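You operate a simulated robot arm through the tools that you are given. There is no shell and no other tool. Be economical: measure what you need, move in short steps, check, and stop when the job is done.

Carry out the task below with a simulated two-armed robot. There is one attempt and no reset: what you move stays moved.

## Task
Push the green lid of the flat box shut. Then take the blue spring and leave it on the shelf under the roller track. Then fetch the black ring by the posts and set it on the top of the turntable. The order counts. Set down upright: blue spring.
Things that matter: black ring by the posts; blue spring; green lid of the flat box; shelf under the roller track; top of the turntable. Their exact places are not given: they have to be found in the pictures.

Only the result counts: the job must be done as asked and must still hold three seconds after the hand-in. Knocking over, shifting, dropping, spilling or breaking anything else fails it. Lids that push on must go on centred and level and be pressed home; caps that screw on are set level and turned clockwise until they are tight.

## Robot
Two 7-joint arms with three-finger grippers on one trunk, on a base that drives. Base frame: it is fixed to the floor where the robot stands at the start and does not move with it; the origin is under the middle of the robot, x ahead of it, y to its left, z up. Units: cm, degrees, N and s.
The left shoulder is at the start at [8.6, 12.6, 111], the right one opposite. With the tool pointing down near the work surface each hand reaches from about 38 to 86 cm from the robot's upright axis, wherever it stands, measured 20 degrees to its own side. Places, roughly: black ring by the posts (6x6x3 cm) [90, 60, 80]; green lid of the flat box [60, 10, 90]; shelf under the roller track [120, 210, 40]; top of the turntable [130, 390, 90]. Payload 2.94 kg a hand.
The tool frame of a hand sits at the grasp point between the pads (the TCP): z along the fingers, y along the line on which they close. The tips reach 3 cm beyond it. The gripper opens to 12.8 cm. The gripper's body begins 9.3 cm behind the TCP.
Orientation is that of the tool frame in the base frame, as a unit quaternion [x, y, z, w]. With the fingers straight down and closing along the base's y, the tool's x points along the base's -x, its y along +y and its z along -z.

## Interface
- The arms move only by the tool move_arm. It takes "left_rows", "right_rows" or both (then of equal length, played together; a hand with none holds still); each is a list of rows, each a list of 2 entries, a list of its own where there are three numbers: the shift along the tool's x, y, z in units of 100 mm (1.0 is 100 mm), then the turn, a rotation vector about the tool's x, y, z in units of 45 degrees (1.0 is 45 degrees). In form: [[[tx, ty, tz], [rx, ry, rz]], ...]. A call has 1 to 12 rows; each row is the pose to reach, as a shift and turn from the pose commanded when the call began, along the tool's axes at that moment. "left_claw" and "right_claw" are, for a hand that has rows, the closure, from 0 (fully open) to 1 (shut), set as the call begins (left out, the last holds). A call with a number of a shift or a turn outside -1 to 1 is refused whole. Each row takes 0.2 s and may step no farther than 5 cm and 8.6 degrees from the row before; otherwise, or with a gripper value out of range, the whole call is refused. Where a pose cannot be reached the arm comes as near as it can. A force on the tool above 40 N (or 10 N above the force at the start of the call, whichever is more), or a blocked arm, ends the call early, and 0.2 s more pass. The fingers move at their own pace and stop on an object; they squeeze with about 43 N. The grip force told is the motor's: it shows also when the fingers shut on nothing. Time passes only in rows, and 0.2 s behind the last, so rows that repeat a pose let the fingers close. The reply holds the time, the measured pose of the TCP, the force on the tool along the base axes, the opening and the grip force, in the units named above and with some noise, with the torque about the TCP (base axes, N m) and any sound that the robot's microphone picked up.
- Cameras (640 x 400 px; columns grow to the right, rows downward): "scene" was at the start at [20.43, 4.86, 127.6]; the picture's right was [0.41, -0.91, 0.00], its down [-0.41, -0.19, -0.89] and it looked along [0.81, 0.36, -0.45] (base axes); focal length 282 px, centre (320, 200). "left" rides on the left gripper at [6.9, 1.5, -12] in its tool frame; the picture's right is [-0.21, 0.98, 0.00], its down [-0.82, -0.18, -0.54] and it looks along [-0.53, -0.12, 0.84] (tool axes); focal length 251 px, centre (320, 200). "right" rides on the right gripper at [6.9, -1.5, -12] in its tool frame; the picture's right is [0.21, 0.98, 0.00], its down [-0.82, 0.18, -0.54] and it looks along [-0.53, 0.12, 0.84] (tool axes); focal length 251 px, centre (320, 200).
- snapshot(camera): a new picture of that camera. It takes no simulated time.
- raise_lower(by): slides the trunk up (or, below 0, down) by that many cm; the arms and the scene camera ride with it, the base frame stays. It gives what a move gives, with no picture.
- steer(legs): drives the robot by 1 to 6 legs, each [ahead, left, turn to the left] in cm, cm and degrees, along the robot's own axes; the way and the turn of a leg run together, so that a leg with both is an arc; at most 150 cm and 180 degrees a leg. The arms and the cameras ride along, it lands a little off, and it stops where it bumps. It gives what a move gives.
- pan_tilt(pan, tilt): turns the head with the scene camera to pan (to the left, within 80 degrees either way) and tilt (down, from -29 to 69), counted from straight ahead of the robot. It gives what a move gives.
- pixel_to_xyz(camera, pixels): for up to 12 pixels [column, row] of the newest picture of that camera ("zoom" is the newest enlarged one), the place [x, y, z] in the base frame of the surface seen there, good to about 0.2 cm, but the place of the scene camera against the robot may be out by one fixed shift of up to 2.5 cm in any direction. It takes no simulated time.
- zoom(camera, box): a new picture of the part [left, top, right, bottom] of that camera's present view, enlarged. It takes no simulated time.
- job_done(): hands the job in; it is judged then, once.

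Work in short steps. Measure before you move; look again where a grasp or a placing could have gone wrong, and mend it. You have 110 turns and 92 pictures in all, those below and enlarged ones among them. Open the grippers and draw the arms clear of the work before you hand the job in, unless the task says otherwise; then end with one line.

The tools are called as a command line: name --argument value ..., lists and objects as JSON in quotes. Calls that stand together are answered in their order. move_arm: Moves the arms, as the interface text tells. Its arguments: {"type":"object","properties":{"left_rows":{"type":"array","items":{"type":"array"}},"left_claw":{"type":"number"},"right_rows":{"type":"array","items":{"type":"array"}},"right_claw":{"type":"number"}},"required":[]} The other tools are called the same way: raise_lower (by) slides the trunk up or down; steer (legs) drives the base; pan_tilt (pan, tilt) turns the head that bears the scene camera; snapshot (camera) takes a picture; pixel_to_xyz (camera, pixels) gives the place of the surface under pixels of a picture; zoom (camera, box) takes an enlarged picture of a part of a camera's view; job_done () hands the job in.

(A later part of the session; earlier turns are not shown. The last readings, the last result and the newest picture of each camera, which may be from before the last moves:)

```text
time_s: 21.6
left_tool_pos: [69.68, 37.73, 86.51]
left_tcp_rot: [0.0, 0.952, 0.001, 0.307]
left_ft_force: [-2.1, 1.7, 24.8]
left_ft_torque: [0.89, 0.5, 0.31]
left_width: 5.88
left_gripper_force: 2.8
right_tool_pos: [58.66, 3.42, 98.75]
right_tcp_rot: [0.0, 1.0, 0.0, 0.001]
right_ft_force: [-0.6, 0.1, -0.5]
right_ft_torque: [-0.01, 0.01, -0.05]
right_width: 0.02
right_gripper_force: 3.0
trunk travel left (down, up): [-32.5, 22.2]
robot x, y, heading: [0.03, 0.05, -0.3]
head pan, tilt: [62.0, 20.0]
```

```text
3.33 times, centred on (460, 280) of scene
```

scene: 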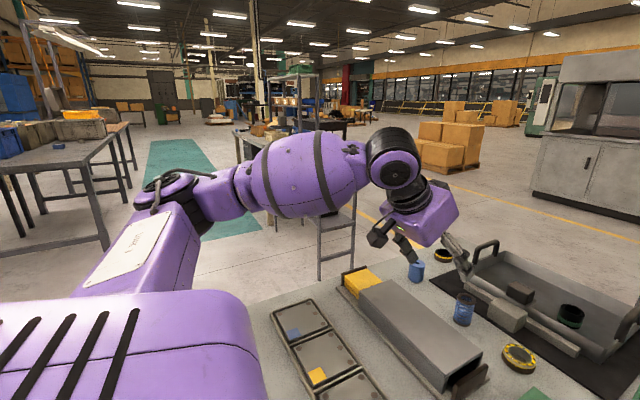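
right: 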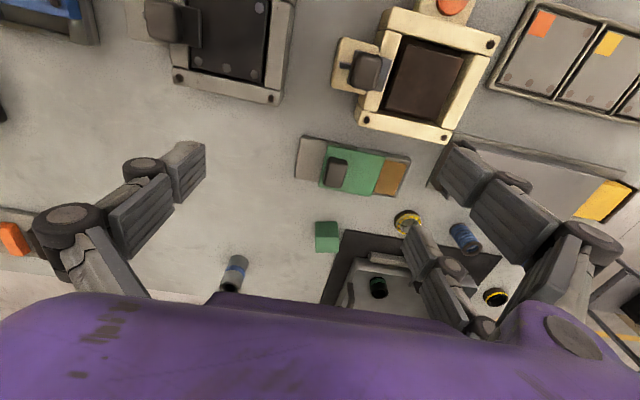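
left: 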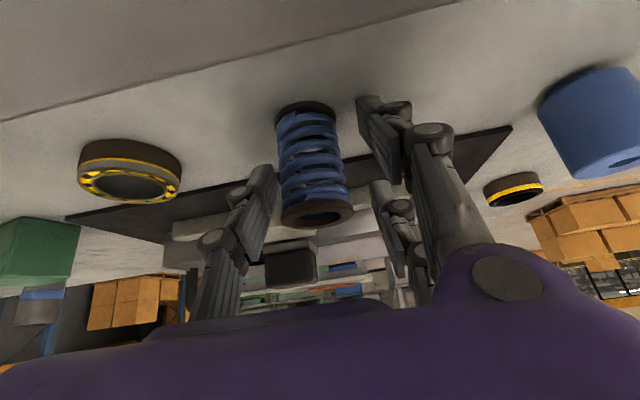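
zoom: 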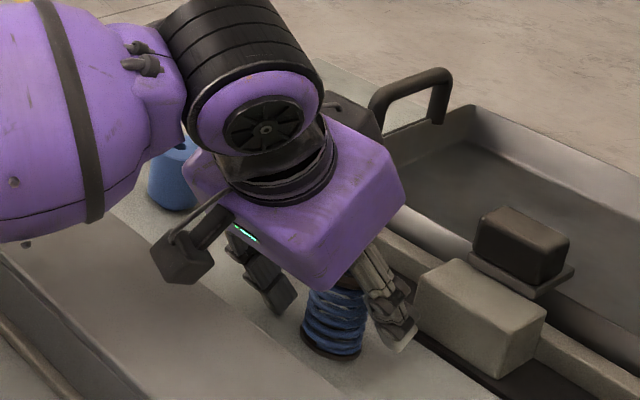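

A lower finger of the +y side rests on the table here (24 N), so the tilted hand can't go deeper. I raise to z≈87, shift TCP 1 cm toward the robot so the pads' distal half meets the spring's middle, then close.

move_arm --left_rows '[[[-0.069, 0, -0.098], [0, 0, 0]], [[0.035, 0.003, -0.172], [0, 0, 0]], [[0.035, 0.003, -0.172], [0, 0, 0]]]'

move_arm --left_rows '[[[0, 0, 0], [0, 0, 0]], [[0, 0, 0], [0, 0, 0]], [[0, 0, 0], [0, 0, 0]]]' --left_claw 1

snapshot --camera "left"

```text
time_s: 22.4
left_tool_pos: [68.5, 37.89, 86.94]
left_tcp_rot: [0.001, 0.954, 0.0, 0.301]
left_ft_force: [0.0, 0.6, -0.9]
left_ft_torque: [0.03, 0.02, 0.0]
left_width: 5.52
left_gripper_force: 0.1
right_tool_pos: [58.98, 3.5, 98.64]
right_tcp_rot: [0.0, 1.0, 0.0, 0.0]
right_ft_force: [0.3, 0.2, -0.1]
right_ft_torque: [-0.04, -0.01, 0.01]
right_width: 0.0
right_gripper_force: 3.1
trunk travel left (down, up): [-32.5, 22.2]
robot x, y, heading: [-0.06, -0.37, 0.2]
head pan, tilt: [62.0, 20.0]
```

```text
time_s: 23.2
left_tool_pos: [68.43, 37.91, 87.02]
left_tcp_rot: [0.0, 0.954, 0.0, 0.301]
left_ft_force: [-0.5, -0.1, 1.0]
left_ft_torque: [-0.03, 0.02, -0.01]
left_width: 3.4
left_gripper_force: 42.8
right_tool_pos: [58.83, 3.49, 98.55]
right_tcp_rot: [-0.001, 1.0, 0.001, 0.0]
right_ft_force: [-0.2, -0.4, 0.8]
right_ft_torque: [-0.02, 0.01, 0.04]
right_width: 0.0
right_gripper_force: 2.8
trunk travel left (down, up): [-32.5, 22.2]
robot x, y, heading: [0.28, 0.47, 0.1]
head pan, tilt: [62.0, 20.0]
```

```text
60 pictures are left
```

left: 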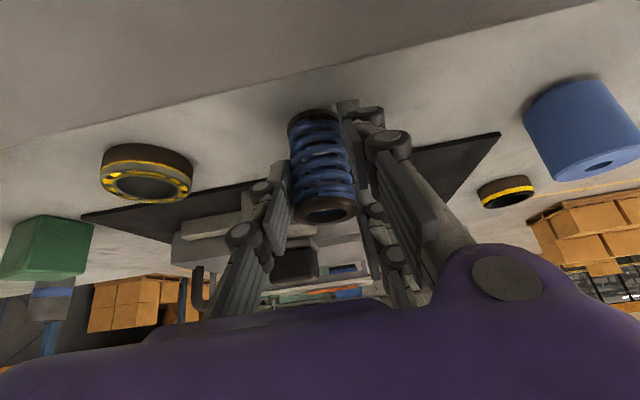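

Grip 42.8 N at 3.4 cm, no side load. Lift slowly 2 cm in small rows.

move_arm --left_rows '[[[-0.012, 0, -0.016], [0, 0, 0]], [[-0.029, 0, -0.041], [0, 0, 0]], [[-0.058, 0, -0.082], [0, 0, 0]], [[-0.087, 0, -0.122], [0, 0, 0]], [[-0.116, 0, -0.163], [0, 0, 0]]]'

snapshot --camera "left"

```text
time_s: 24.4
left_tool_pos: [68.63, 38.01, 88.8]
left_tcp_rot: [0.0, 0.953, 0.0, 0.302]
left_ft_force: [-0.4, 0.9, 0.1]
left_ft_torque: [0.01, 0.02, 0.0]
left_width: 3.44
left_gripper_force: 43.2
right_tool_pos: [58.78, 3.59, 98.66]
right_tcp_rot: [0.0, 1.0, 0.0, 0.0]
right_ft_force: [0.5, -0.2, -0.3]
right_ft_torque: [0.02, -0.01, -0.01]
right_width: 0.0
right_gripper_force: 3.3
trunk travel left (down, up): [-32.5, 22.2]
robot x, y, heading: [0.2, -0.02, 0.2]
head pan, tilt: [62.0, 20.0]
```

```text
59 pictures are left
```

left: 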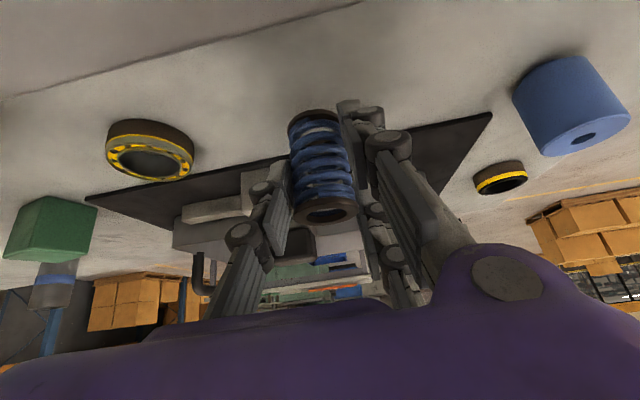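

It holds (spring stays fixed in the image). Lift a further ~10 cm, gently.

move_arm --left_rows '[[[-0.06, 0, -0.09], [0, 0, 0]], [[-0.15, 0, -0.21], [0, 0, 0]], [[-0.26, 0, -0.37], [0, 0, 0]], [[-0.37, 0, -0.53], [0, 0, 0]], [[-0.48, 0, -0.68], [0, 0, 0]], [[-0.578, 0, -0.816], [0, 0, 0]]]'

pan_tilt --pan 75 --tilt 30

snapshot --camera "scene"

```text
time_s: 25.8
left_tool_pos: [68.58, 38.0, 98.73]
left_tcp_rot: [0.0, 0.953, 0.0, 0.302]
left_ft_force: [-0.5, -0.1, -0.5]
left_ft_torque: [0.01, -0.02, 0.0]
left_width: 3.42
left_gripper_force: 43.1
right_tool_pos: [58.82, 3.4, 98.57]
right_tcp_rot: [0.001, 1.0, 0.0, 0.0]
right_ft_force: [0.0, -0.7, 0.1]
right_ft_torque: [0.01, 0.01, -0.02]
right_width: 0.0
right_gripper_force: 3.7
trunk travel left (down, up): [-32.5, 22.2]
robot x, y, heading: [-0.3, -0.2, -0.1]
head pan, tilt: [62.0, 20.0]
```

```text
time_s: 26.6
left_tool_pos: [68.6, 37.94, 98.89]
left_tcp_rot: [0.0, 0.953, 0.0, 0.302]
left_ft_force: [0.7, 1.0, -0.1]
left_ft_torque: [-0.01, -0.01, 0.03]
left_width: 3.42
left_gripper_force: 43.1
right_tool_pos: [58.87, 3.5, 98.56]
right_tcp_rot: [0.0, 1.0, 0.0, 0.0]
right_ft_force: [0.1, -1.0, 0.2]
right_ft_torque: [-0.01, 0.01, 0.01]
right_width: 0.0
right_gripper_force: 2.9
trunk travel left (down, up): [-32.5, 22.2]
robot x, y, heading: [-0.43, 0.08, -0.1]
head pan, tilt: [75.0, 30.0]
```

```text
58 pictures are left
```

scene: 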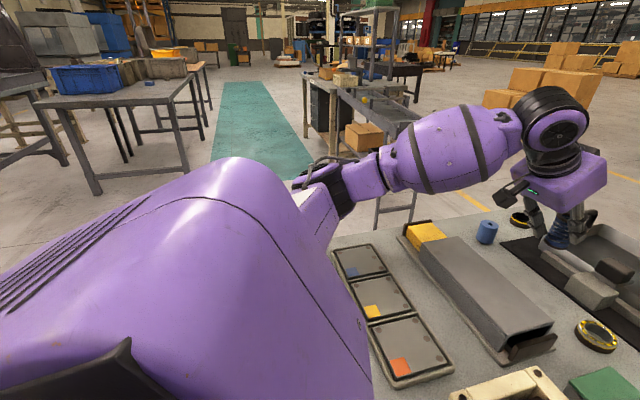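

Holding the spring. I measure obstacles on the left: bench legs and rack ends.

pixel_to_xyz --camera "scene" --pixels '[[95, 190], [190, 90], [180, 150], [130, 155], [30, 100], [60, 165], [378, 225], [412, 215], [303, 150], [330, 160], [350, 100], [210, 185]]'

zoom --camera "scene" --box '[270, 50, 450, 240]'

```text
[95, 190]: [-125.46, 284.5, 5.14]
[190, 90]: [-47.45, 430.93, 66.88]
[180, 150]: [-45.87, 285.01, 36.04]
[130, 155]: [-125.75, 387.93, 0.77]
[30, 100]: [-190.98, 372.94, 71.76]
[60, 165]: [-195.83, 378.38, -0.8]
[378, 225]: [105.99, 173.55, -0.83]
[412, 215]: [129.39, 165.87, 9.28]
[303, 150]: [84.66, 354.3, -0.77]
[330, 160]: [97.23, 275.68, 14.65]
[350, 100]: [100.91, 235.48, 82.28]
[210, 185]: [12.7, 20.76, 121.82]
```

```text
2.11 times, centred on (360, 145) of scene
```

zoom: 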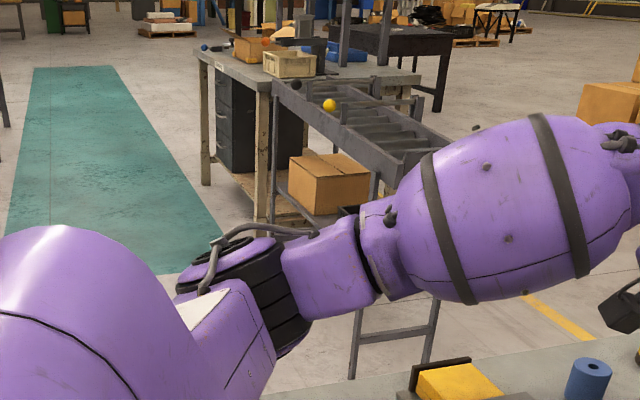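

The way left is clear. I back off 25 cm, then slide left 140 cm, and look.

steer --legs '[[-25, 0, 0], [0, 140, 0]]'

pan_tilt --pan 20 --tilt 25

snapshot --camera "scene"

```text
time_s: 40.5
left_tool_pos: [41.66, 178.7, 98.79]
left_tcp_rot: [-0.007, 0.954, 0.002, 0.301]
left_ft_force: [0.2, -0.6, -0.3]
left_ft_torque: [0.0, -0.01, 0.03]
left_width: 3.38
left_gripper_force: 42.5
right_tool_pos: [32.45, 144.19, 98.51]
right_tcp_rot: [-0.007, 1.0, 0.0, -0.001]
right_ft_force: [0.3, 0.1, 0.2]
right_ft_torque: [-0.02, -0.02, 0.0]
right_width: 0.01
right_gripper_force: 3.5
trunk travel left (down, up): [-32.5, 22.2]
robot x, y, heading: [-26.65, 139.97, 0.9]
head pan, tilt: [75.0, 30.0]
```

```text
time_s: 41.7
left_tool_pos: [41.58, 178.82, 98.9]
left_tcp_rot: [-0.006, 0.954, 0.001, 0.301]
left_ft_force: [-0.1, 0.5, -1.0]
left_ft_torque: [-0.01, 0.01, 0.01]
left_width: 3.4
left_gripper_force: 43.4
right_tool_pos: [32.37, 144.18, 98.58]
right_tcp_rot: [-0.007, 1.0, 0.0, 0.0]
right_ft_force: [0.1, -0.1, -0.1]
right_ft_torque: [-0.05, 0.0, -0.01]
right_width: 0.01
right_gripper_force: 2.9
trunk travel left (down, up): [-32.5, 22.2]
robot x, y, heading: [-26.43, 139.77, 0.9]
head pan, tilt: [20.0, 25.0]
```

```text
56 pictures are left
```

scene: 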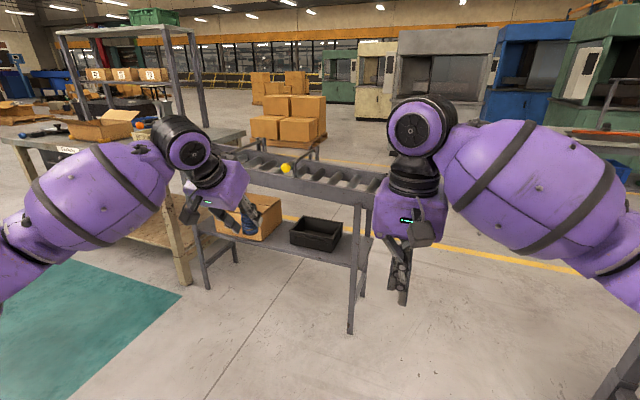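

I zoom on the shelf and measure its free area and the beam.

zoom --camera "scene" --box '[190, 140, 400, 300]'

pixel_to_xyz --camera "scene" --pixels '[[350, 262], [345, 250], [362, 245], [335, 240], [330, 260], [290, 240], [340, 225], [315, 255], [355, 290], [365, 195], [285, 190], [275, 238]]'

```text
2.50 times, centred on (295, 220) of scene
```

zoom: 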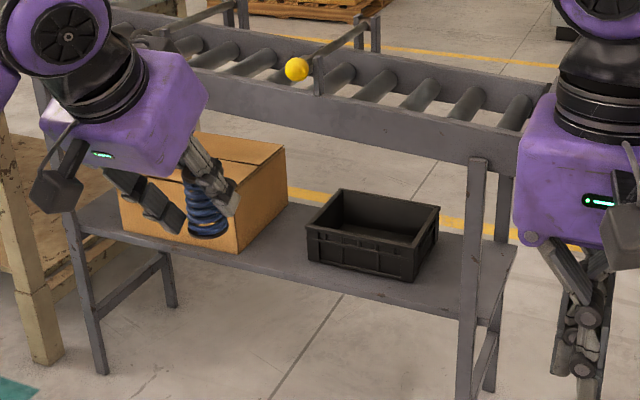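

```text
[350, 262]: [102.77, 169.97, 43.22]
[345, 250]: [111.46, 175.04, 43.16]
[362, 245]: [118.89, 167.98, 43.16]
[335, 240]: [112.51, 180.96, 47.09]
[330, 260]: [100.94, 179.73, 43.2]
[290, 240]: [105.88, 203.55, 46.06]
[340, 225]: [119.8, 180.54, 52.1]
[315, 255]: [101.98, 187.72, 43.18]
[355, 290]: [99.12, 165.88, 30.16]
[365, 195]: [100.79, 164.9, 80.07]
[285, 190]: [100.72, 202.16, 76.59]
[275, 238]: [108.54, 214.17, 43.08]
```

I measure how far the wrist joint stands from the TCP, to check clearance under the beam.

pixel_to_xyz --camera "zoom" --pixels '[[70, 35], [105, 40], [125, 75], [180, 65], [200, 100], [205, 230], [215, 180], [60, 190], [140, 215], [425, 285], [325, 270], [400, 145]]'

```text
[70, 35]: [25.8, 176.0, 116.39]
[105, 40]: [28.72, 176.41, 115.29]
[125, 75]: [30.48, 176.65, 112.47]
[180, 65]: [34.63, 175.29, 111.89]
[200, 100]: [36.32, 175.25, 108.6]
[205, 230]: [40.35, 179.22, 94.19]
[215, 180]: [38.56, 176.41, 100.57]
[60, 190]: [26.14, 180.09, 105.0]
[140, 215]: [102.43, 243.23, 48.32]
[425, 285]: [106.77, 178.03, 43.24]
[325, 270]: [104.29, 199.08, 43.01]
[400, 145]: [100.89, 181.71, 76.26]
```

Right zone is tight (bin corner y≈177, post 166). I check the gap between box and bin, with box edges and post edges.

pixel_to_xyz --camera "zoom" --pixels '[[240, 248], [284, 205], [285, 150], [238, 185], [270, 250], [290, 225], [308, 262], [306, 235], [330, 192], [485, 200], [468, 200], [262, 270]]'

```text
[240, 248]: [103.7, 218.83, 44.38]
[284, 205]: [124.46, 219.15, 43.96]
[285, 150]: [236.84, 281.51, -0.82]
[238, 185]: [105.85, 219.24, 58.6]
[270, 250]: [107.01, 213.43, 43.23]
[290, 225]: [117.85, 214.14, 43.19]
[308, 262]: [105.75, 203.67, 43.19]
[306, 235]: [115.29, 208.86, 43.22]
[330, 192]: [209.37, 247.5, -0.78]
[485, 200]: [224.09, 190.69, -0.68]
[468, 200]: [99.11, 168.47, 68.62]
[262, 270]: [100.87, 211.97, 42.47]
```

The gap between bin and box is ~16 cm wide (true y 202–218): target y≈209. I move left 31 cm, ahead 38, and lower the trunk fully.

steer --legs '[[0, 31.3, -0.9], [38, 0, 0]]'

raise_lower --by -32.4

pan_tilt --pan 25 --tilt 25

snapshot --camera "scene"

snapshot --camera "left"

```text
time_s: 47.0
left_tool_pos: [79.6, 209.13, 98.98]
left_tcp_rot: [0.002, 0.954, -0.001, 0.301]
left_ft_force: [0.4, 0.7, -0.8]
left_ft_torque: [0.02, 0.02, 0.01]
left_width: 3.37
left_gripper_force: 43.1
right_tool_pos: [69.82, 174.65, 98.54]
right_tcp_rot: [0.003, 1.0, 0.0, 0.0]
right_ft_force: [0.5, 0.5, -0.4]
right_ft_torque: [0.03, 0.0, 0.0]
right_width: 0.01
right_gripper_force: 3.0
trunk travel left (down, up): [-32.5, 22.2]
robot x, y, heading: [10.68, 171.69, -0.3]
head pan, tilt: [20.0, 25.0]
```

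```text
time_s: 50.2
left_tool_pos: [79.62, 209.22, 66.43]
left_tcp_rot: [0.001, 0.953, -0.001, 0.302]
left_ft_force: [0.1, -0.3, -0.6]
left_ft_torque: [0.0, 0.0, 0.03]
left_width: 3.35
left_gripper_force: 43.1
right_tool_pos: [69.72, 174.7, 66.28]
right_tcp_rot: [0.002, 1.0, 0.0, 0.0]
right_ft_force: [0.8, 0.0, 0.2]
right_ft_torque: [-0.01, 0.01, 0.0]
right_width: 0.0
right_gripper_force: 2.5
trunk travel left (down, up): [-0.1, 54.6]
robot x, y, heading: [10.68, 171.56, -0.1]
head pan, tilt: [20.0, 25.0]
```

```text
time_s: 50.9
left_tool_pos: [79.57, 209.24, 66.43]
left_tcp_rot: [0.003, 0.953, -0.001, 0.302]
left_ft_force: [-0.3, -0.4, 0.0]
left_ft_torque: [0.05, 0.02, -0.02]
left_width: 3.36
left_gripper_force: 43.2
right_tool_pos: [69.61, 174.63, 66.23]
right_tcp_rot: [0.001, 1.0, 0.0, -0.001]
right_ft_force: [-0.8, 1.4, 0.3]
right_ft_torque: [-0.01, -0.01, 0.02]
right_width: 0.0
right_gripper_force: 2.9
trunk travel left (down, up): [-0.1, 54.6]
robot x, y, heading: [11.17, 171.32, -0.2]
head pan, tilt: [25.0, 25.0]
```

```text
54 pictures are left
```

scene: 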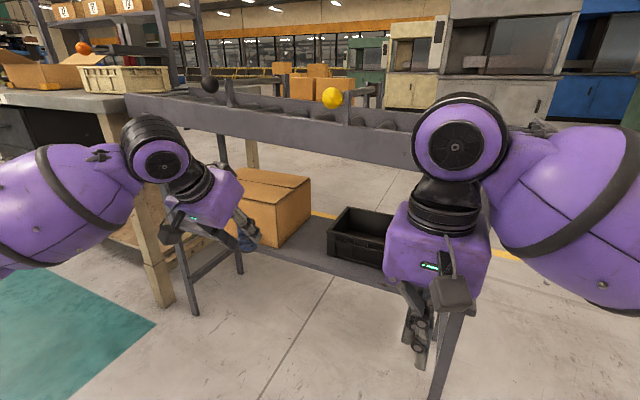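

```text
53 pictures are left
```

left: 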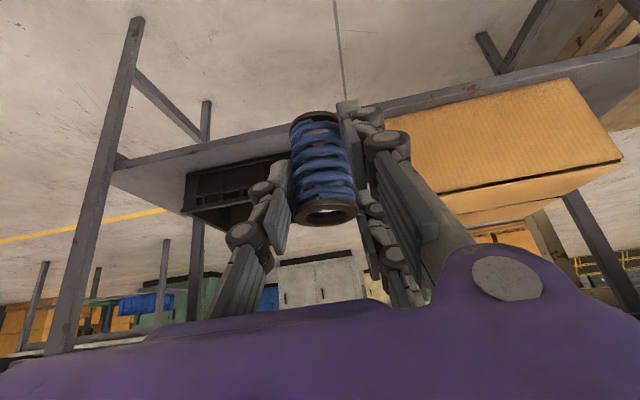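

I measure the shelf gap in the left wrist view for accurate positions.

pixel_to_xyz --camera "left" --pixels '[[250, 140], [280, 150], [187, 175], [185, 205], [270, 160], [380, 105], [390, 125], [395, 200], [230, 150], [150, 170], [560, 82], [205, 140]]'

zoom --camera "left" --box '[170, 60, 430, 240]'

```text
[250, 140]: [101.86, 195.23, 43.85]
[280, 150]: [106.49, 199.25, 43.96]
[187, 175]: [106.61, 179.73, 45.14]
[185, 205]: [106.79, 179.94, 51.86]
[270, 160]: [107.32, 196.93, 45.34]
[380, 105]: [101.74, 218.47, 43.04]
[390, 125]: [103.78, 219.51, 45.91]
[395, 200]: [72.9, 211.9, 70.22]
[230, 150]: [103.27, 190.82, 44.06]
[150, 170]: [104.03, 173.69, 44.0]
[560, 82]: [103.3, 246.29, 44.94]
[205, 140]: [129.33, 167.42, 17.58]
```

```text
2.22 times, centred on (300, 150) of left
```

zoom: 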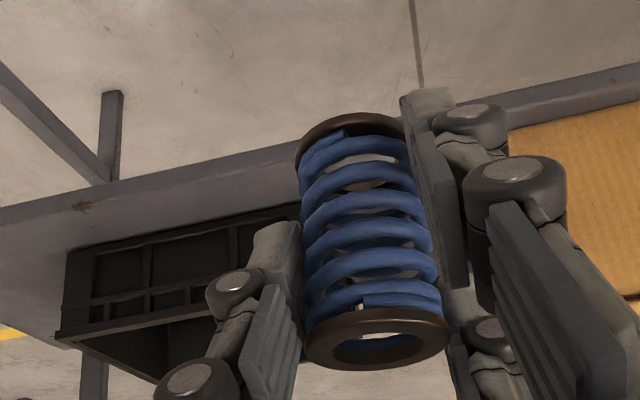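

Shelf z=43.95, front edge x≈101.5; gap y≈202–219. I lower the arm 12 cm, then drive ahead 23 cm.

move_arm --left_rows '[[[0.1, 0.02, 0.14], [0, 0, 0]], [[0.25, 0.05, 0.35], [0, 0, 0]], [[0.4, 0.08, 0.56], [0, 0, 0]], [[0.55, 0.08, 0.78], [0, 0, 0]], [[0.694, 0.08, 0.979], [0, 0, 0]]]'

steer --legs '[[23, 0, 0]]'

snapshot --camera "scene"

snapshot --camera "left"

```text
time_s: 52.1
left_tool_pos: [79.48, 209.96, 54.34]
left_tcp_rot: [0.002, 0.953, 0.0, 0.301]
left_ft_force: [0.4, 0.5, -0.4]
left_ft_torque: [0.05, -0.01, 0.0]
left_width: 3.37
left_gripper_force: 42.5
right_tool_pos: [69.81, 174.69, 66.25]
right_tcp_rot: [0.002, 1.0, 0.001, 0.0]
right_ft_force: [-0.4, -0.6, 0.2]
right_ft_torque: [0.01, -0.03, 0.01]
right_width: 0.02
right_gripper_force: 3.2
trunk travel left (down, up): [-0.1, 54.6]
robot x, y, heading: [10.87, 171.49, -0.1]
head pan, tilt: [25.0, 25.0]
```

```text
time_s: 53.8
left_tool_pos: [102.13, 210.18, 54.46]
left_tcp_rot: [0.0, 0.953, 0.0, 0.302]
left_ft_force: [0.0, -0.1, -0.7]
left_ft_torque: [-0.01, 0.02, 0.02]
left_width: 3.37
left_gripper_force: 42.8
right_tool_pos: [92.49, 174.98, 66.19]
right_tcp_rot: [-0.001, 1.0, 0.0, 0.001]
right_ft_force: [0.4, -0.7, -0.5]
right_ft_torque: [-0.04, -0.01, 0.01]
right_width: 0.0
right_gripper_force: 3.3
trunk travel left (down, up): [-0.1, 54.6]
robot x, y, heading: [33.91, 171.52, -0.0]
head pan, tilt: [25.0, 25.0]
```

```text
51 pictures are left
```

scene: 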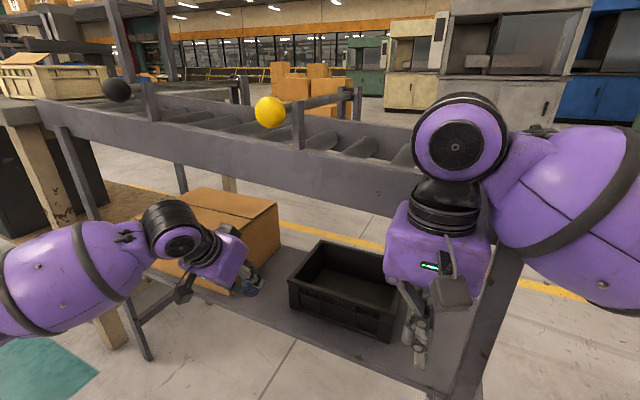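

```text
50 pictures are left
```

left: 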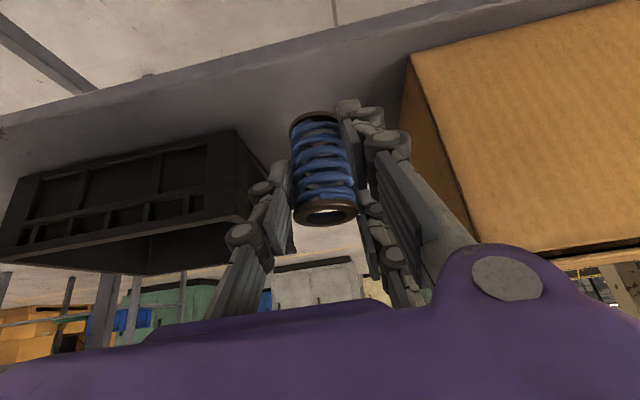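

The spring is in the gap. I measure bin end, box side and shelf here.

pixel_to_xyz --camera "left" --pixels '[[235, 135], [250, 205], [415, 70], [400, 110], [270, 130], [380, 90], [300, 110], [300, 85]]'

```text
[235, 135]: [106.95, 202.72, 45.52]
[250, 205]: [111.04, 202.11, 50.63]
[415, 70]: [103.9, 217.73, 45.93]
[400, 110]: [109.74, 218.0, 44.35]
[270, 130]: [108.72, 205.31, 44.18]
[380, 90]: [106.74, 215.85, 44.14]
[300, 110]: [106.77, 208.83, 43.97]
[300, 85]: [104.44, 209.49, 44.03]
```

Gap 203–218, centred. Move 4 cm forward, then down to just above the shelf.

move_arm --left_rows '[[[-0.1, 0, 0.07], [0, 0, 0]], [[-0.2, 0, 0.15], [0, 0, 0]], [[-0.326, 0, 0.231], [0, 0, 0]], [[-0.22, 0, 0.38], [0, 0, 0]], [[-0.12, 0, 0.53], [0, 0, 0]], [[-0.043, 0, 0.63], [0, 0, 0]]]'

snapshot --camera "left"

```text
time_s: 55.2
left_tool_pos: [105.96, 210.13, 49.57]
left_tcp_rot: [-0.001, 0.953, 0.0, 0.301]
left_ft_force: [0.5, 0.4, -0.2]
left_ft_torque: [0.03, 0.04, 0.02]
left_width: 3.38
left_gripper_force: 43.0
right_tool_pos: [92.39, 174.94, 66.12]
right_tcp_rot: [0.0, 1.0, 0.001, 0.0]
right_ft_force: [0.4, 1.0, 0.7]
right_ft_torque: [0.0, -0.01, 0.01]
right_width: 0.0
right_gripper_force: 2.4
trunk travel left (down, up): [-0.1, 54.6]
robot x, y, heading: [33.6, 171.33, 0.0]
head pan, tilt: [25.0, 25.0]
```

```text
49 pictures are left
```

left: 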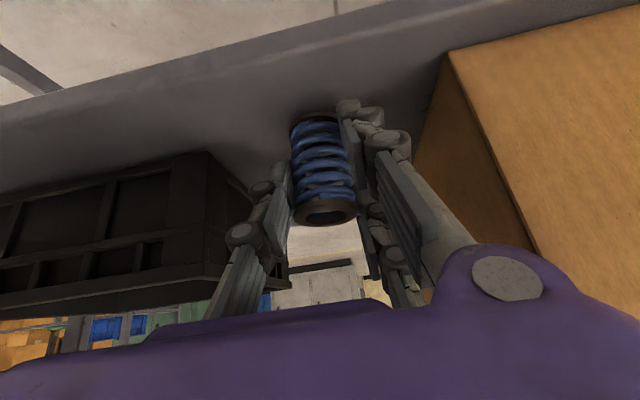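

Spring bottom should be ~0.7 cm above the shelf. Lower in small steps until contact.

move_arm --left_rows '[[[0.012, 0, 0.016], [0, 0, 0]], [[0.023, 0, 0.033], [0, 0, 0]], [[0.032, 0, 0.045], [0, 0, 0]], [[0.038, 0, 0.053], [0, 0, 0]], [[0.038, 0, 0.053], [0, 0, 0]]]'

```text
time_s: 56.4
left_tool_pos: [106.01, 210.11, 49.11]
left_tcp_rot: [0.0, 0.953, 0.0, 0.302]
left_ft_force: [0.7, 0.7, 4.6]
left_ft_torque: [-0.13, -0.04, 0.03]
left_width: 3.38
left_gripper_force: 42.8
right_tool_pos: [92.43, 175.0, 66.23]
right_tcp_rot: [0.0, 1.0, 0.0, 0.0]
right_ft_force: [0.3, 0.7, 0.7]
right_ft_torque: [0.0, 0.03, -0.01]
right_width: 0.02
right_gripper_force: 2.8
trunk travel left (down, up): [-0.1, 54.6]
robot x, y, heading: [33.37, 171.61, 0.1]
head pan, tilt: [25.0, 25.0]
```

Contact (4.6 N) at z 49.1, matching the spring bottom. Open slightly to ~5 cm.

move_arm --left_rows '[[[0.003, 0, 0.004], [0, 0, 0]], [[0.003, 0, 0.004], [0, 0, 0]], [[0.003, 0, 0.004], [0, 0, 0]]]' --left_claw 0.6

snapshot --camera "left"

```text
time_s: 57.2
left_tool_pos: [105.84, 210.11, 48.81]
left_tcp_rot: [0.0, 0.953, 0.0, 0.302]
left_ft_force: [0.1, -1.3, -0.4]
left_ft_torque: [-0.02, 0.01, 0.02]
left_width: 5.12
left_gripper_force: 0.1
right_tool_pos: [92.47, 174.96, 66.22]
right_tcp_rot: [-0.001, 1.0, 0.0, 0.0]
right_ft_force: [-0.8, -0.2, 0.8]
right_ft_torque: [0.03, 0.01, 0.02]
right_width: 0.01
right_gripper_force: 2.8
trunk travel left (down, up): [-0.1, 54.6]
robot x, y, heading: [33.8, 171.62, 0.1]
head pan, tilt: [25.0, 25.0]
```

```text
48 pictures are left
```

left: 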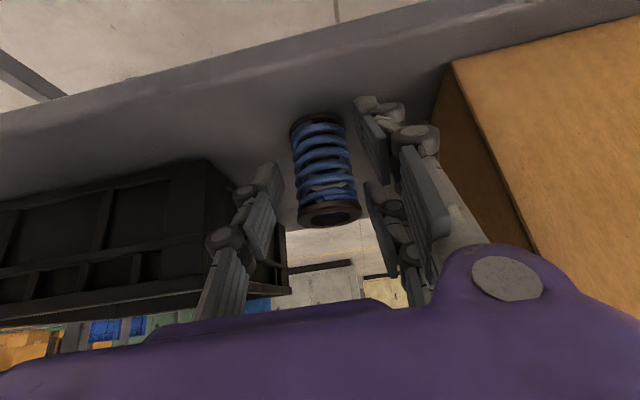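

Spring stands released. Retreat back along the tool axis 10 cm.

move_arm --left_rows '[[[0, 0, -0.15], [0, 0, 0]], [[0, 0, -0.4], [0, 0, 0]], [[0, 0, -0.7], [0, 0, 0]], [[0, 0, -1.0], [0, 0, 0]]]'

steer --legs '[[-35, 0, 0]]'

snapshot --camera "left"

```text
time_s: 58.2
left_tool_pos: [100.29, 210.23, 57.08]
left_tcp_rot: [0.001, 0.953, 0.0, 0.302]
left_ft_force: [-0.7, 0.0, -0.8]
left_ft_torque: [0.04, 0.02, 0.04]
left_width: 5.12
left_gripper_force: 0.2
right_tool_pos: [92.3, 175.08, 66.24]
right_tcp_rot: [0.0, 1.0, 0.0, 0.0]
right_ft_force: [-0.6, -0.2, -0.1]
right_ft_torque: [0.0, 0.0, 0.01]
right_width: 0.0
right_gripper_force: 3.1
trunk travel left (down, up): [-0.1, 54.6]
robot x, y, heading: [33.73, 171.44, 0.1]
head pan, tilt: [25.0, 25.0]
```

```text
time_s: 60.5
left_tool_pos: [65.96, 209.86, 57.12]
left_tcp_rot: [0.003, 0.954, -0.001, 0.301]
left_ft_force: [-0.3, 0.3, 0.7]
left_ft_torque: [-0.02, -0.02, -0.02]
left_width: 5.11
left_gripper_force: 0.1
right_tool_pos: [57.87, 174.65, 66.28]
right_tcp_rot: [0.003, 1.0, 0.0, -0.001]
right_ft_force: [-0.8, 0.5, -0.9]
right_ft_torque: [0.02, 0.02, 0.0]
right_width: 0.01
right_gripper_force: 2.9
trunk travel left (down, up): [-0.1, 54.6]
robot x, y, heading: [-0.92, 171.98, -0.5]
head pan, tilt: [25.0, 25.0]
```

```text
47 pictures are left
```

left: 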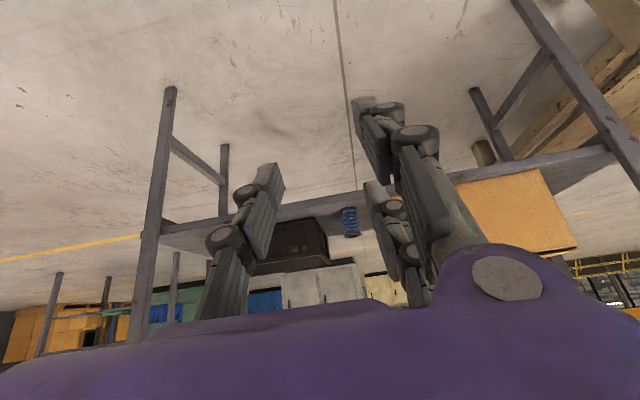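

Spring stands on the shelf at (350,222). Now I raise the trunk, straighten the left hand back to vertical, and slide right toward the table to find the ring.

raise_lower --by 36

move_arm --left_rows '[[[0, 0, -0.2], [0, 0.16, 0]], [[0, 0, -0.4], [0, 0.32, 0]], [[0, 0, -0.6], [0, 0.48, 0]], [[0, 0, -0.8], [0, 0.64, 0]], [[0, 0, -1.0], [0, 0.78, 0]]]' --left_claw 0.3

steer --legs '[[0, -65, 0.5]]'

pan_tilt --pan -25 --tilt 35

snapshot --camera "scene"

```text
time_s: 64.0
left_tool_pos: [66.11, 209.78, 93.02]
left_tcp_rot: [0.003, 0.954, -0.001, 0.301]
left_ft_force: [-0.9, 0.0, 0.2]
left_ft_torque: [0.04, -0.01, 0.0]
left_width: 5.14
left_gripper_force: 0.1
right_tool_pos: [58.0, 174.72, 102.23]
right_tcp_rot: [0.003, 1.0, 0.0, 0.0]
right_ft_force: [-0.8, 0.4, 0.2]
right_ft_torque: [-0.01, 0.01, -0.01]
right_width: 0.0
right_gripper_force: 3.1
trunk travel left (down, up): [-36.1, 18.6]
robot x, y, heading: [-0.96, 171.55, -0.3]
head pan, tilt: [25.0, 25.0]
```

```text
time_s: 65.2
left_tool_pos: [60.21, 209.96, 101.28]
left_tcp_rot: [0.003, 1.0, 0.0, -0.002]
left_ft_force: [-0.5, -0.5, 0.2]
left_ft_torque: [0.03, 0.0, 0.03]
left_width: 8.96
left_gripper_force: 0.1
right_tool_pos: [57.92, 174.69, 102.28]
right_tcp_rot: [0.004, 1.0, -0.001, 0.0]
right_ft_force: [-0.3, -0.1, 0.0]
right_ft_torque: [-0.05, -0.02, 0.01]
right_width: 0.0
right_gripper_force: 3.3
trunk travel left (down, up): [-36.1, 18.6]
robot x, y, heading: [-1.18, 171.58, -0.6]
head pan, tilt: [25.0, 25.0]
```

```text
time_s: 71.3
left_tool_pos: [59.78, 145.67, 101.31]
left_tcp_rot: [0.0, 1.0, 0.0, 0.0]
left_ft_force: [1.0, -0.9, 0.6]
left_ft_torque: [0.0, 0.01, -0.02]
left_width: 8.96
left_gripper_force: 0.0
right_tool_pos: [57.63, 110.42, 102.11]
right_tcp_rot: [0.0, 1.0, 0.0, -0.001]
right_ft_force: [0.3, 0.2, -0.6]
right_ft_torque: [0.0, -0.02, 0.0]
right_width: 0.01
right_gripper_force: 3.3
trunk travel left (down, up): [-36.1, 18.6]
robot x, y, heading: [-1.03, 107.02, -0.1]
head pan, tilt: [25.0, 25.0]
```

```text
time_s: 72.5
left_tool_pos: [59.86, 145.56, 101.27]
left_tcp_rot: [0.0, 1.0, 0.0, -0.001]
left_ft_force: [0.4, -0.6, 0.8]
left_ft_torque: [0.02, 0.05, 0.02]
left_width: 8.99
left_gripper_force: 0.0
right_tool_pos: [57.62, 110.35, 102.15]
right_tcp_rot: [0.0, 1.0, 0.0, 0.0]
right_ft_force: [0.0, 0.2, 0.1]
right_ft_torque: [-0.05, 0.01, -0.02]
right_width: 0.0
right_gripper_force: 2.7
trunk travel left (down, up): [-36.1, 18.6]
robot x, y, heading: [-0.97, 106.68, 0.2]
head pan, tilt: [-25.0, 35.0]
```

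```text
46 pictures are left
```

scene: 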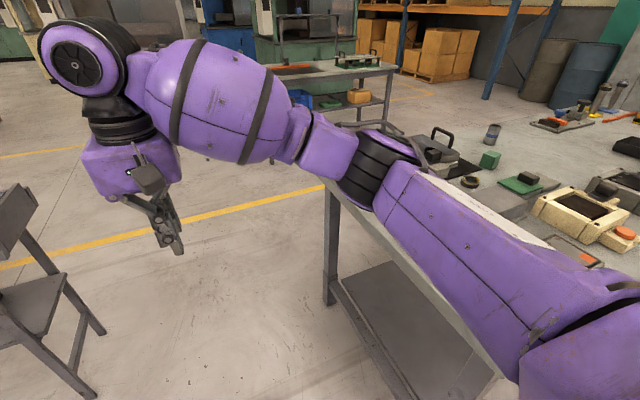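

I measure the table's edge and corner.

pixel_to_xyz --camera "scene" --pixels '[[335, 190], [430, 295], [480, 365], [328, 300], [350, 205], [380, 245], [470, 182], [440, 130], [470, 375], [90, 385]]'

```text
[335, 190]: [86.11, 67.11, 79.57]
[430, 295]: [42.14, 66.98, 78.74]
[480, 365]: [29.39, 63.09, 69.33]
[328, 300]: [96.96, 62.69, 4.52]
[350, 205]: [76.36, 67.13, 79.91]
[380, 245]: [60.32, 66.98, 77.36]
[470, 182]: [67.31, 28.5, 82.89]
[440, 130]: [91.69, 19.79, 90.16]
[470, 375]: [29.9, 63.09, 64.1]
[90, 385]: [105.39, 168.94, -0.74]
```

Table's left edge is y≈66; I'll use the right hand from the table's end. Drive to about (40,110) heading −25°.

steer --legs '[[41, 4, 0], [0, 0, -25]]'

pan_tilt --pan -22 --tilt 35

snapshot --camera "right"

snapshot --camera "scene"

```text
time_s: 76.4
left_tool_pos: [112.07, 119.79, 101.28]
left_tcp_rot: [0.22, 0.975, 0.0, 0.0]
left_ft_force: [-0.2, 0.0, -0.3]
left_ft_torque: [0.01, -0.01, 0.02]
left_width: 8.96
left_gripper_force: 0.0
right_tool_pos: [94.86, 88.9, 102.17]
right_tcp_rot: [0.22, 0.976, 0.0, 0.0]
right_ft_force: [-0.4, 0.0, -0.3]
right_ft_torque: [0.0, 0.01, 0.0]
right_width: 0.0
right_gripper_force: 3.0
trunk travel left (down, up): [-36.1, 18.6]
robot x, y, heading: [40.34, 110.82, -25.5]
head pan, tilt: [-25.0, 35.0]
```

```text
time_s: 77.0
left_tool_pos: [111.99, 119.81, 101.21]
left_tcp_rot: [0.22, 0.976, 0.0, 0.0]
left_ft_force: [-0.3, -0.2, 0.3]
left_ft_torque: [0.02, 0.02, -0.04]
left_width: 8.95
left_gripper_force: 0.1
right_tool_pos: [94.8, 88.93, 102.21]
right_tcp_rot: [0.22, 0.975, -0.001, -0.001]
right_ft_force: [0.3, -1.5, -0.5]
right_ft_torque: [0.01, 0.04, 0.04]
right_width: 0.0
right_gripper_force: 3.2
trunk travel left (down, up): [-36.1, 18.6]
robot x, y, heading: [40.18, 111.21, -25.5]
head pan, tilt: [-22.0, 35.0]
```

```text
45 pictures are left
```

right: 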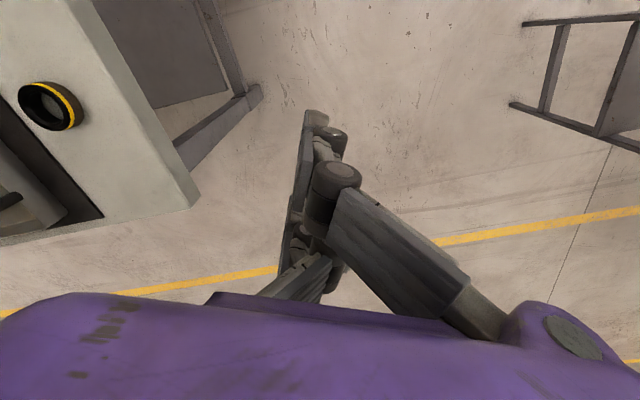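

```text
44 pictures are left
```

scene: 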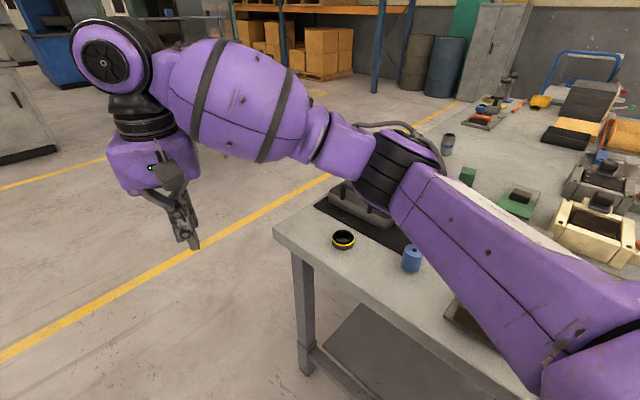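

The ring is at right-view (50,105). Measure it precisely.

zoom --camera "right" --box '[0, 60, 130, 150]'

pixel_to_xyz --camera "right" --pixels '[[66, 90], [20, 100], [45, 84], [30, 120], [50, 125], [84, 110], [72, 125], [45, 103], [95, 120]]'

```text
4.44 times, centred on (65, 105) of right
```

zoom: 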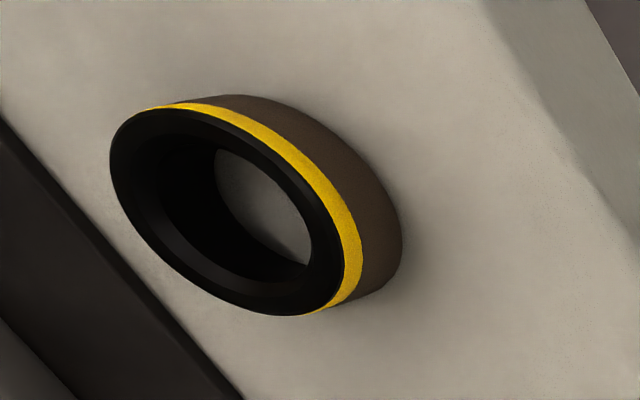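

```text
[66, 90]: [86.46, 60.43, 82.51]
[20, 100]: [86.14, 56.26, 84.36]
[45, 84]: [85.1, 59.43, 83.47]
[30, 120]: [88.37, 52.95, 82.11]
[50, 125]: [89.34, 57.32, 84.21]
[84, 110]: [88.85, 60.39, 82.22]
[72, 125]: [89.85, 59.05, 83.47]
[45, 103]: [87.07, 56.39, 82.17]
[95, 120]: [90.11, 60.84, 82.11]
```

pixel_to_xyz --camera "zoom" --pixels '[[125, 130], [120, 190], [160, 250], [230, 295], [300, 305], [335, 280], [310, 200], [240, 130], [170, 112], [395, 230], [350, 300], [300, 115]]'

```text
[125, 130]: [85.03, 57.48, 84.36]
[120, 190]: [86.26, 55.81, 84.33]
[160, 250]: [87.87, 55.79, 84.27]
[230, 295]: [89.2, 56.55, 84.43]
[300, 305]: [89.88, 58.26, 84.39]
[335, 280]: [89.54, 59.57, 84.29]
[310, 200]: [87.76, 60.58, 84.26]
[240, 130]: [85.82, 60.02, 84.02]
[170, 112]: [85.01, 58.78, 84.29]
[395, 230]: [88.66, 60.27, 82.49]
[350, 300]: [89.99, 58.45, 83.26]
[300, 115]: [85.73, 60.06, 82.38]
```

Ring centre (87.45, 58.15), Ø≈5.2, top z 84.3. I move the right hand over it in 10-cm steps at z≈102.

move_arm --right_rows '[[[-0.07, -0.33, 0], [0, 0, 0]], [[-0.14, -0.66, 0], [0, 0, 0]], [[-0.22, -1.0, 0], [0, 0, 0]]]' --right_claw 0.35

move_arm --right_rows '[[[-0.07, -0.33, 0], [0, 0, 0]], [[-0.14, -0.66, 0], [0, 0, 0]], [[-0.22, -1.0, 0], [0, 0, 0]]]'

move_arm --right_rows '[[[-0.07, -0.33, 0], [0, 0, 0]], [[-0.14, -0.66, 0], [0, 0, 0]], [[-0.22, -1.0, 0], [0, 0, 0]], [[-0.22, -1.0, 0], [0, 0, 0]]]'

snapshot --camera "right"

snapshot --camera "scene"

```text
time_s: 77.8
left_tool_pos: [111.98, 119.74, 101.33]
left_tcp_rot: [0.219, 0.976, 0.001, 0.0]
left_ft_force: [0.8, 0.1, 0.7]
left_ft_torque: [0.01, -0.01, 0.02]
left_width: 8.99
left_gripper_force: 0.0
right_tool_pos: [92.63, 78.74, 102.17]
right_tcp_rot: [0.22, 0.976, 0.001, 0.0]
right_ft_force: [-0.1, 0.1, -0.3]
right_ft_torque: [0.02, 0.02, -0.03]
right_width: 8.31
right_gripper_force: 0.1
trunk travel left (down, up): [-36.1, 18.6]
robot x, y, heading: [40.36, 110.94, -25.6]
head pan, tilt: [-22.0, 35.0]
```

```text
time_s: 78.6
left_tool_pos: [112.04, 119.77, 101.24]
left_tcp_rot: [0.22, 0.976, 0.0, 0.0]
left_ft_force: [0.1, -0.8, 0.2]
left_ft_torque: [0.03, 0.0, 0.04]
left_width: 8.97
left_gripper_force: 0.1
right_tool_pos: [90.4, 68.9, 102.08]
right_tcp_rot: [0.219, 0.976, 0.0, -0.001]
right_ft_force: [-1.5, -0.7, -0.6]
right_ft_torque: [0.03, 0.0, 0.0]
right_width: 8.32
right_gripper_force: 0.0
trunk travel left (down, up): [-36.1, 18.6]
robot x, y, heading: [40.06, 110.96, -25.5]
head pan, tilt: [-22.0, 35.0]
```

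```text
time_s: 79.6
left_tool_pos: [112.02, 119.83, 101.2]
left_tcp_rot: [0.22, 0.975, 0.0, 0.0]
left_ft_force: [0.4, 0.1, -0.4]
left_ft_torque: [-0.03, 0.03, 0.0]
left_width: 8.98
left_gripper_force: 0.0
right_tool_pos: [88.09, 59.04, 102.08]
right_tcp_rot: [0.22, 0.975, 0.0, -0.001]
right_ft_force: [0.3, -0.4, -0.4]
right_ft_torque: [-0.02, -0.02, 0.0]
right_width: 8.35
right_gripper_force: 0.1
trunk travel left (down, up): [-36.1, 18.6]
robot x, y, heading: [39.93, 111.05, -25.5]
head pan, tilt: [-22.0, 35.0]
```

```text
42 pictures are left
```

right: 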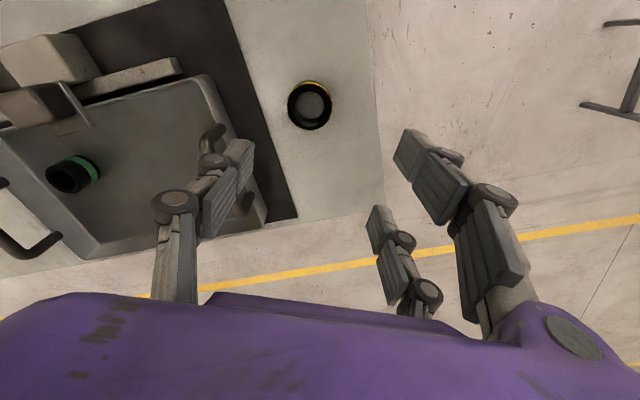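

```text
41 pictures are left
```

scene: 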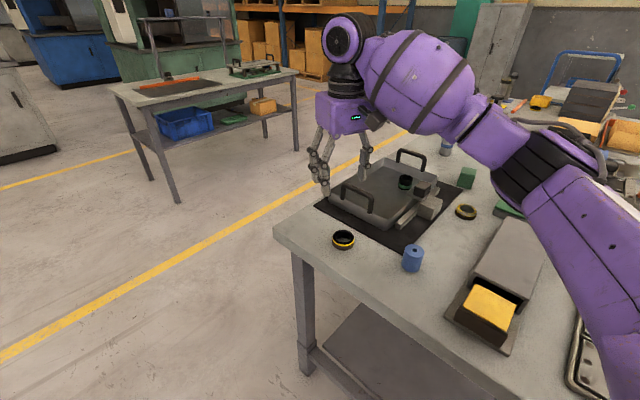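

I measure the ring and the nearby handle from directly above.

pixel_to_xyz --camera "right" --pixels '[[310, 83], [291, 103], [330, 100], [309, 127], [309, 104], [212, 130], [247, 205], [225, 110], [265, 220], [220, 140]]'

zoom --camera "right" --box '[180, 60, 380, 240]'

```text
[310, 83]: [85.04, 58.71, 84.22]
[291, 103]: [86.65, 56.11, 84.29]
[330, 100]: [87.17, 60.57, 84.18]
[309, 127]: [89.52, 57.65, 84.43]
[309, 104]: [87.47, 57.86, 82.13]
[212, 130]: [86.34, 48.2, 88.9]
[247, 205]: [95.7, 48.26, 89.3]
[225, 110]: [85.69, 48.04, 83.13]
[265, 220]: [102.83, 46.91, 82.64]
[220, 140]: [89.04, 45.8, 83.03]
```

```text
2.22 times, centred on (280, 150) of right
```

zoom: 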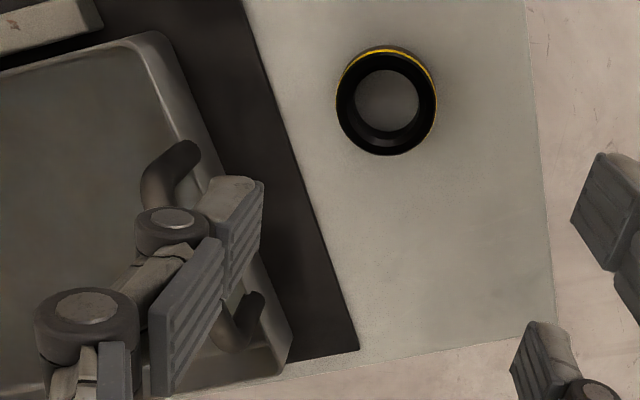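

Ring centre (87.4, 58.3); handle is at y≈48, so there's room. Narrow to 7 cm, centre and descend 10 cm.

move_arm --right_rows '[[[0.03, -0.097, 0.2], [0, 0, 0]], [[0.03, -0.097, 0.5], [0, 0, 0]], [[0.03, -0.097, 0.8], [0, 0, 0]], [[0.03, -0.097, 1.0], [0, 0, 0]]]' --right_claw 0.45

snapshot --camera "right"

```text
time_s: 80.6
left_tool_pos: [112.02, 119.76, 101.19]
left_tcp_rot: [0.22, 0.976, 0.0, -0.001]
left_ft_force: [0.2, -0.9, 0.7]
left_ft_torque: [0.03, 0.02, -0.02]
left_width: 8.97
left_gripper_force: 0.0
right_tool_pos: [87.16, 58.16, 92.02]
right_tcp_rot: [0.22, 0.975, 0.001, 0.0]
right_ft_force: [0.7, 0.0, -0.7]
right_ft_torque: [0.01, -0.01, -0.03]
right_width: 7.03
right_gripper_force: 0.0
trunk travel left (down, up): [-36.1, 18.6]
robot x, y, heading: [40.32, 110.93, -25.4]
head pan, tilt: [-22.0, 35.0]
```

```text
39 pictures are left
```

right: 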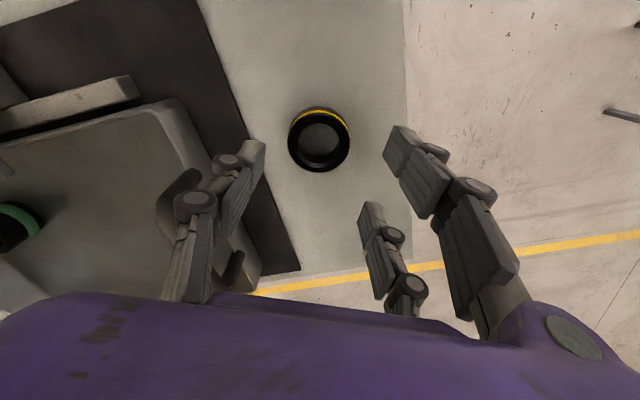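

Centred. Descend to z≈85.1 watching force.

move_arm --right_rows '[[[-0.02, 0.01, 0.25], [0, 0, 0]], [[-0.02, 0.01, 0.5], [0, 0, 0]], [[-0.02, 0.01, 0.62], [0, 0, 0]], [[-0.02, 0.01, 0.69], [0, 0, 0]]]'

```text
time_s: 81.6
left_tool_pos: [111.9, 119.95, 101.15]
left_tcp_rot: [0.22, 0.976, 0.001, -0.001]
left_ft_force: [-1.0, 0.5, -0.2]
left_ft_torque: [-0.02, -0.03, -0.02]
left_width: 8.95
left_gripper_force: 0.1
right_tool_pos: [87.49, 58.06, 85.22]
right_tcp_rot: [0.22, 0.975, -0.001, 0.001]
right_ft_force: [1.0, -0.8, -0.3]
right_ft_torque: [-0.02, 0.0, 0.01]
right_width: 7.05
right_gripper_force: 0.0
trunk travel left (down, up): [-36.1, 18.6]
robot x, y, heading: [40.09, 110.89, -25.5]
head pan, tilt: [-22.0, 35.0]
```

Free. Lower another 0.5 cm and close.

move_arm --right_rows '[[[0, 0.01, 0.03], [0, 0, 0]], [[0, 0.01, 0.06], [0, 0, 0]]]'

move_arm --right_rows '[[[0, 0, 0], [0, 0, 0]], [[0, 0, 0], [0, 0, 0]], [[0, 0, 0], [0, 0, 0]]]' --right_claw 1

snapshot --camera "right"

```text
time_s: 82.2
left_tool_pos: [111.99, 119.79, 101.2]
left_tcp_rot: [0.22, 0.975, 0.0, 0.0]
left_ft_force: [-0.1, -0.2, -0.2]
left_ft_torque: [-0.01, 0.01, -0.03]
left_width: 8.95
left_gripper_force: 0.1
right_tool_pos: [87.64, 58.27, 84.78]
right_tcp_rot: [0.22, 0.975, 0.001, 0.0]
right_ft_force: [0.2, -0.1, 3.1]
right_ft_torque: [0.01, 0.03, 0.0]
right_width: 7.05
right_gripper_force: 0.0
trunk travel left (down, up): [-36.1, 18.6]
robot x, y, heading: [40.01, 111.07, -25.6]
head pan, tilt: [-22.0, 35.0]
```

```text
time_s: 83.0
left_tool_pos: [111.97, 119.93, 101.28]
left_tcp_rot: [0.22, 0.975, 0.0, 0.001]
left_ft_force: [-0.4, 0.1, 0.2]
left_ft_torque: [-0.01, -0.01, 0.02]
left_width: 8.97
left_gripper_force: 0.1
right_tool_pos: [87.58, 58.29, 84.96]
right_tcp_rot: [0.22, 0.975, -0.001, 0.003]
right_ft_force: [5.1, -0.4, 23.3]
right_ft_torque: [0.33, 0.18, -0.12]
right_width: 4.47
right_gripper_force: 43.5
trunk travel left (down, up): [-36.1, 18.6]
robot x, y, heading: [40.28, 111.19, -25.5]
head pan, tilt: [-22.0, 35.0]
```

```text
38 pictures are left
```

right: 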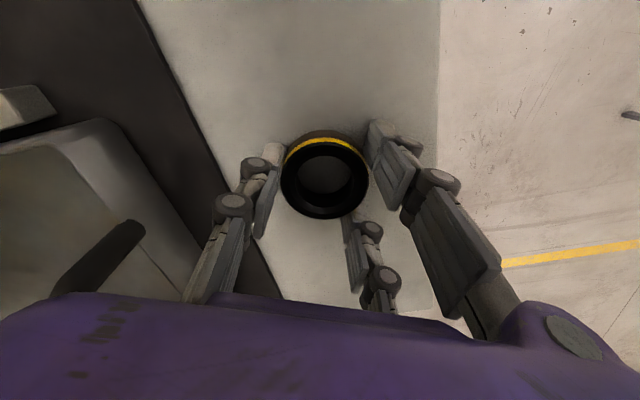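

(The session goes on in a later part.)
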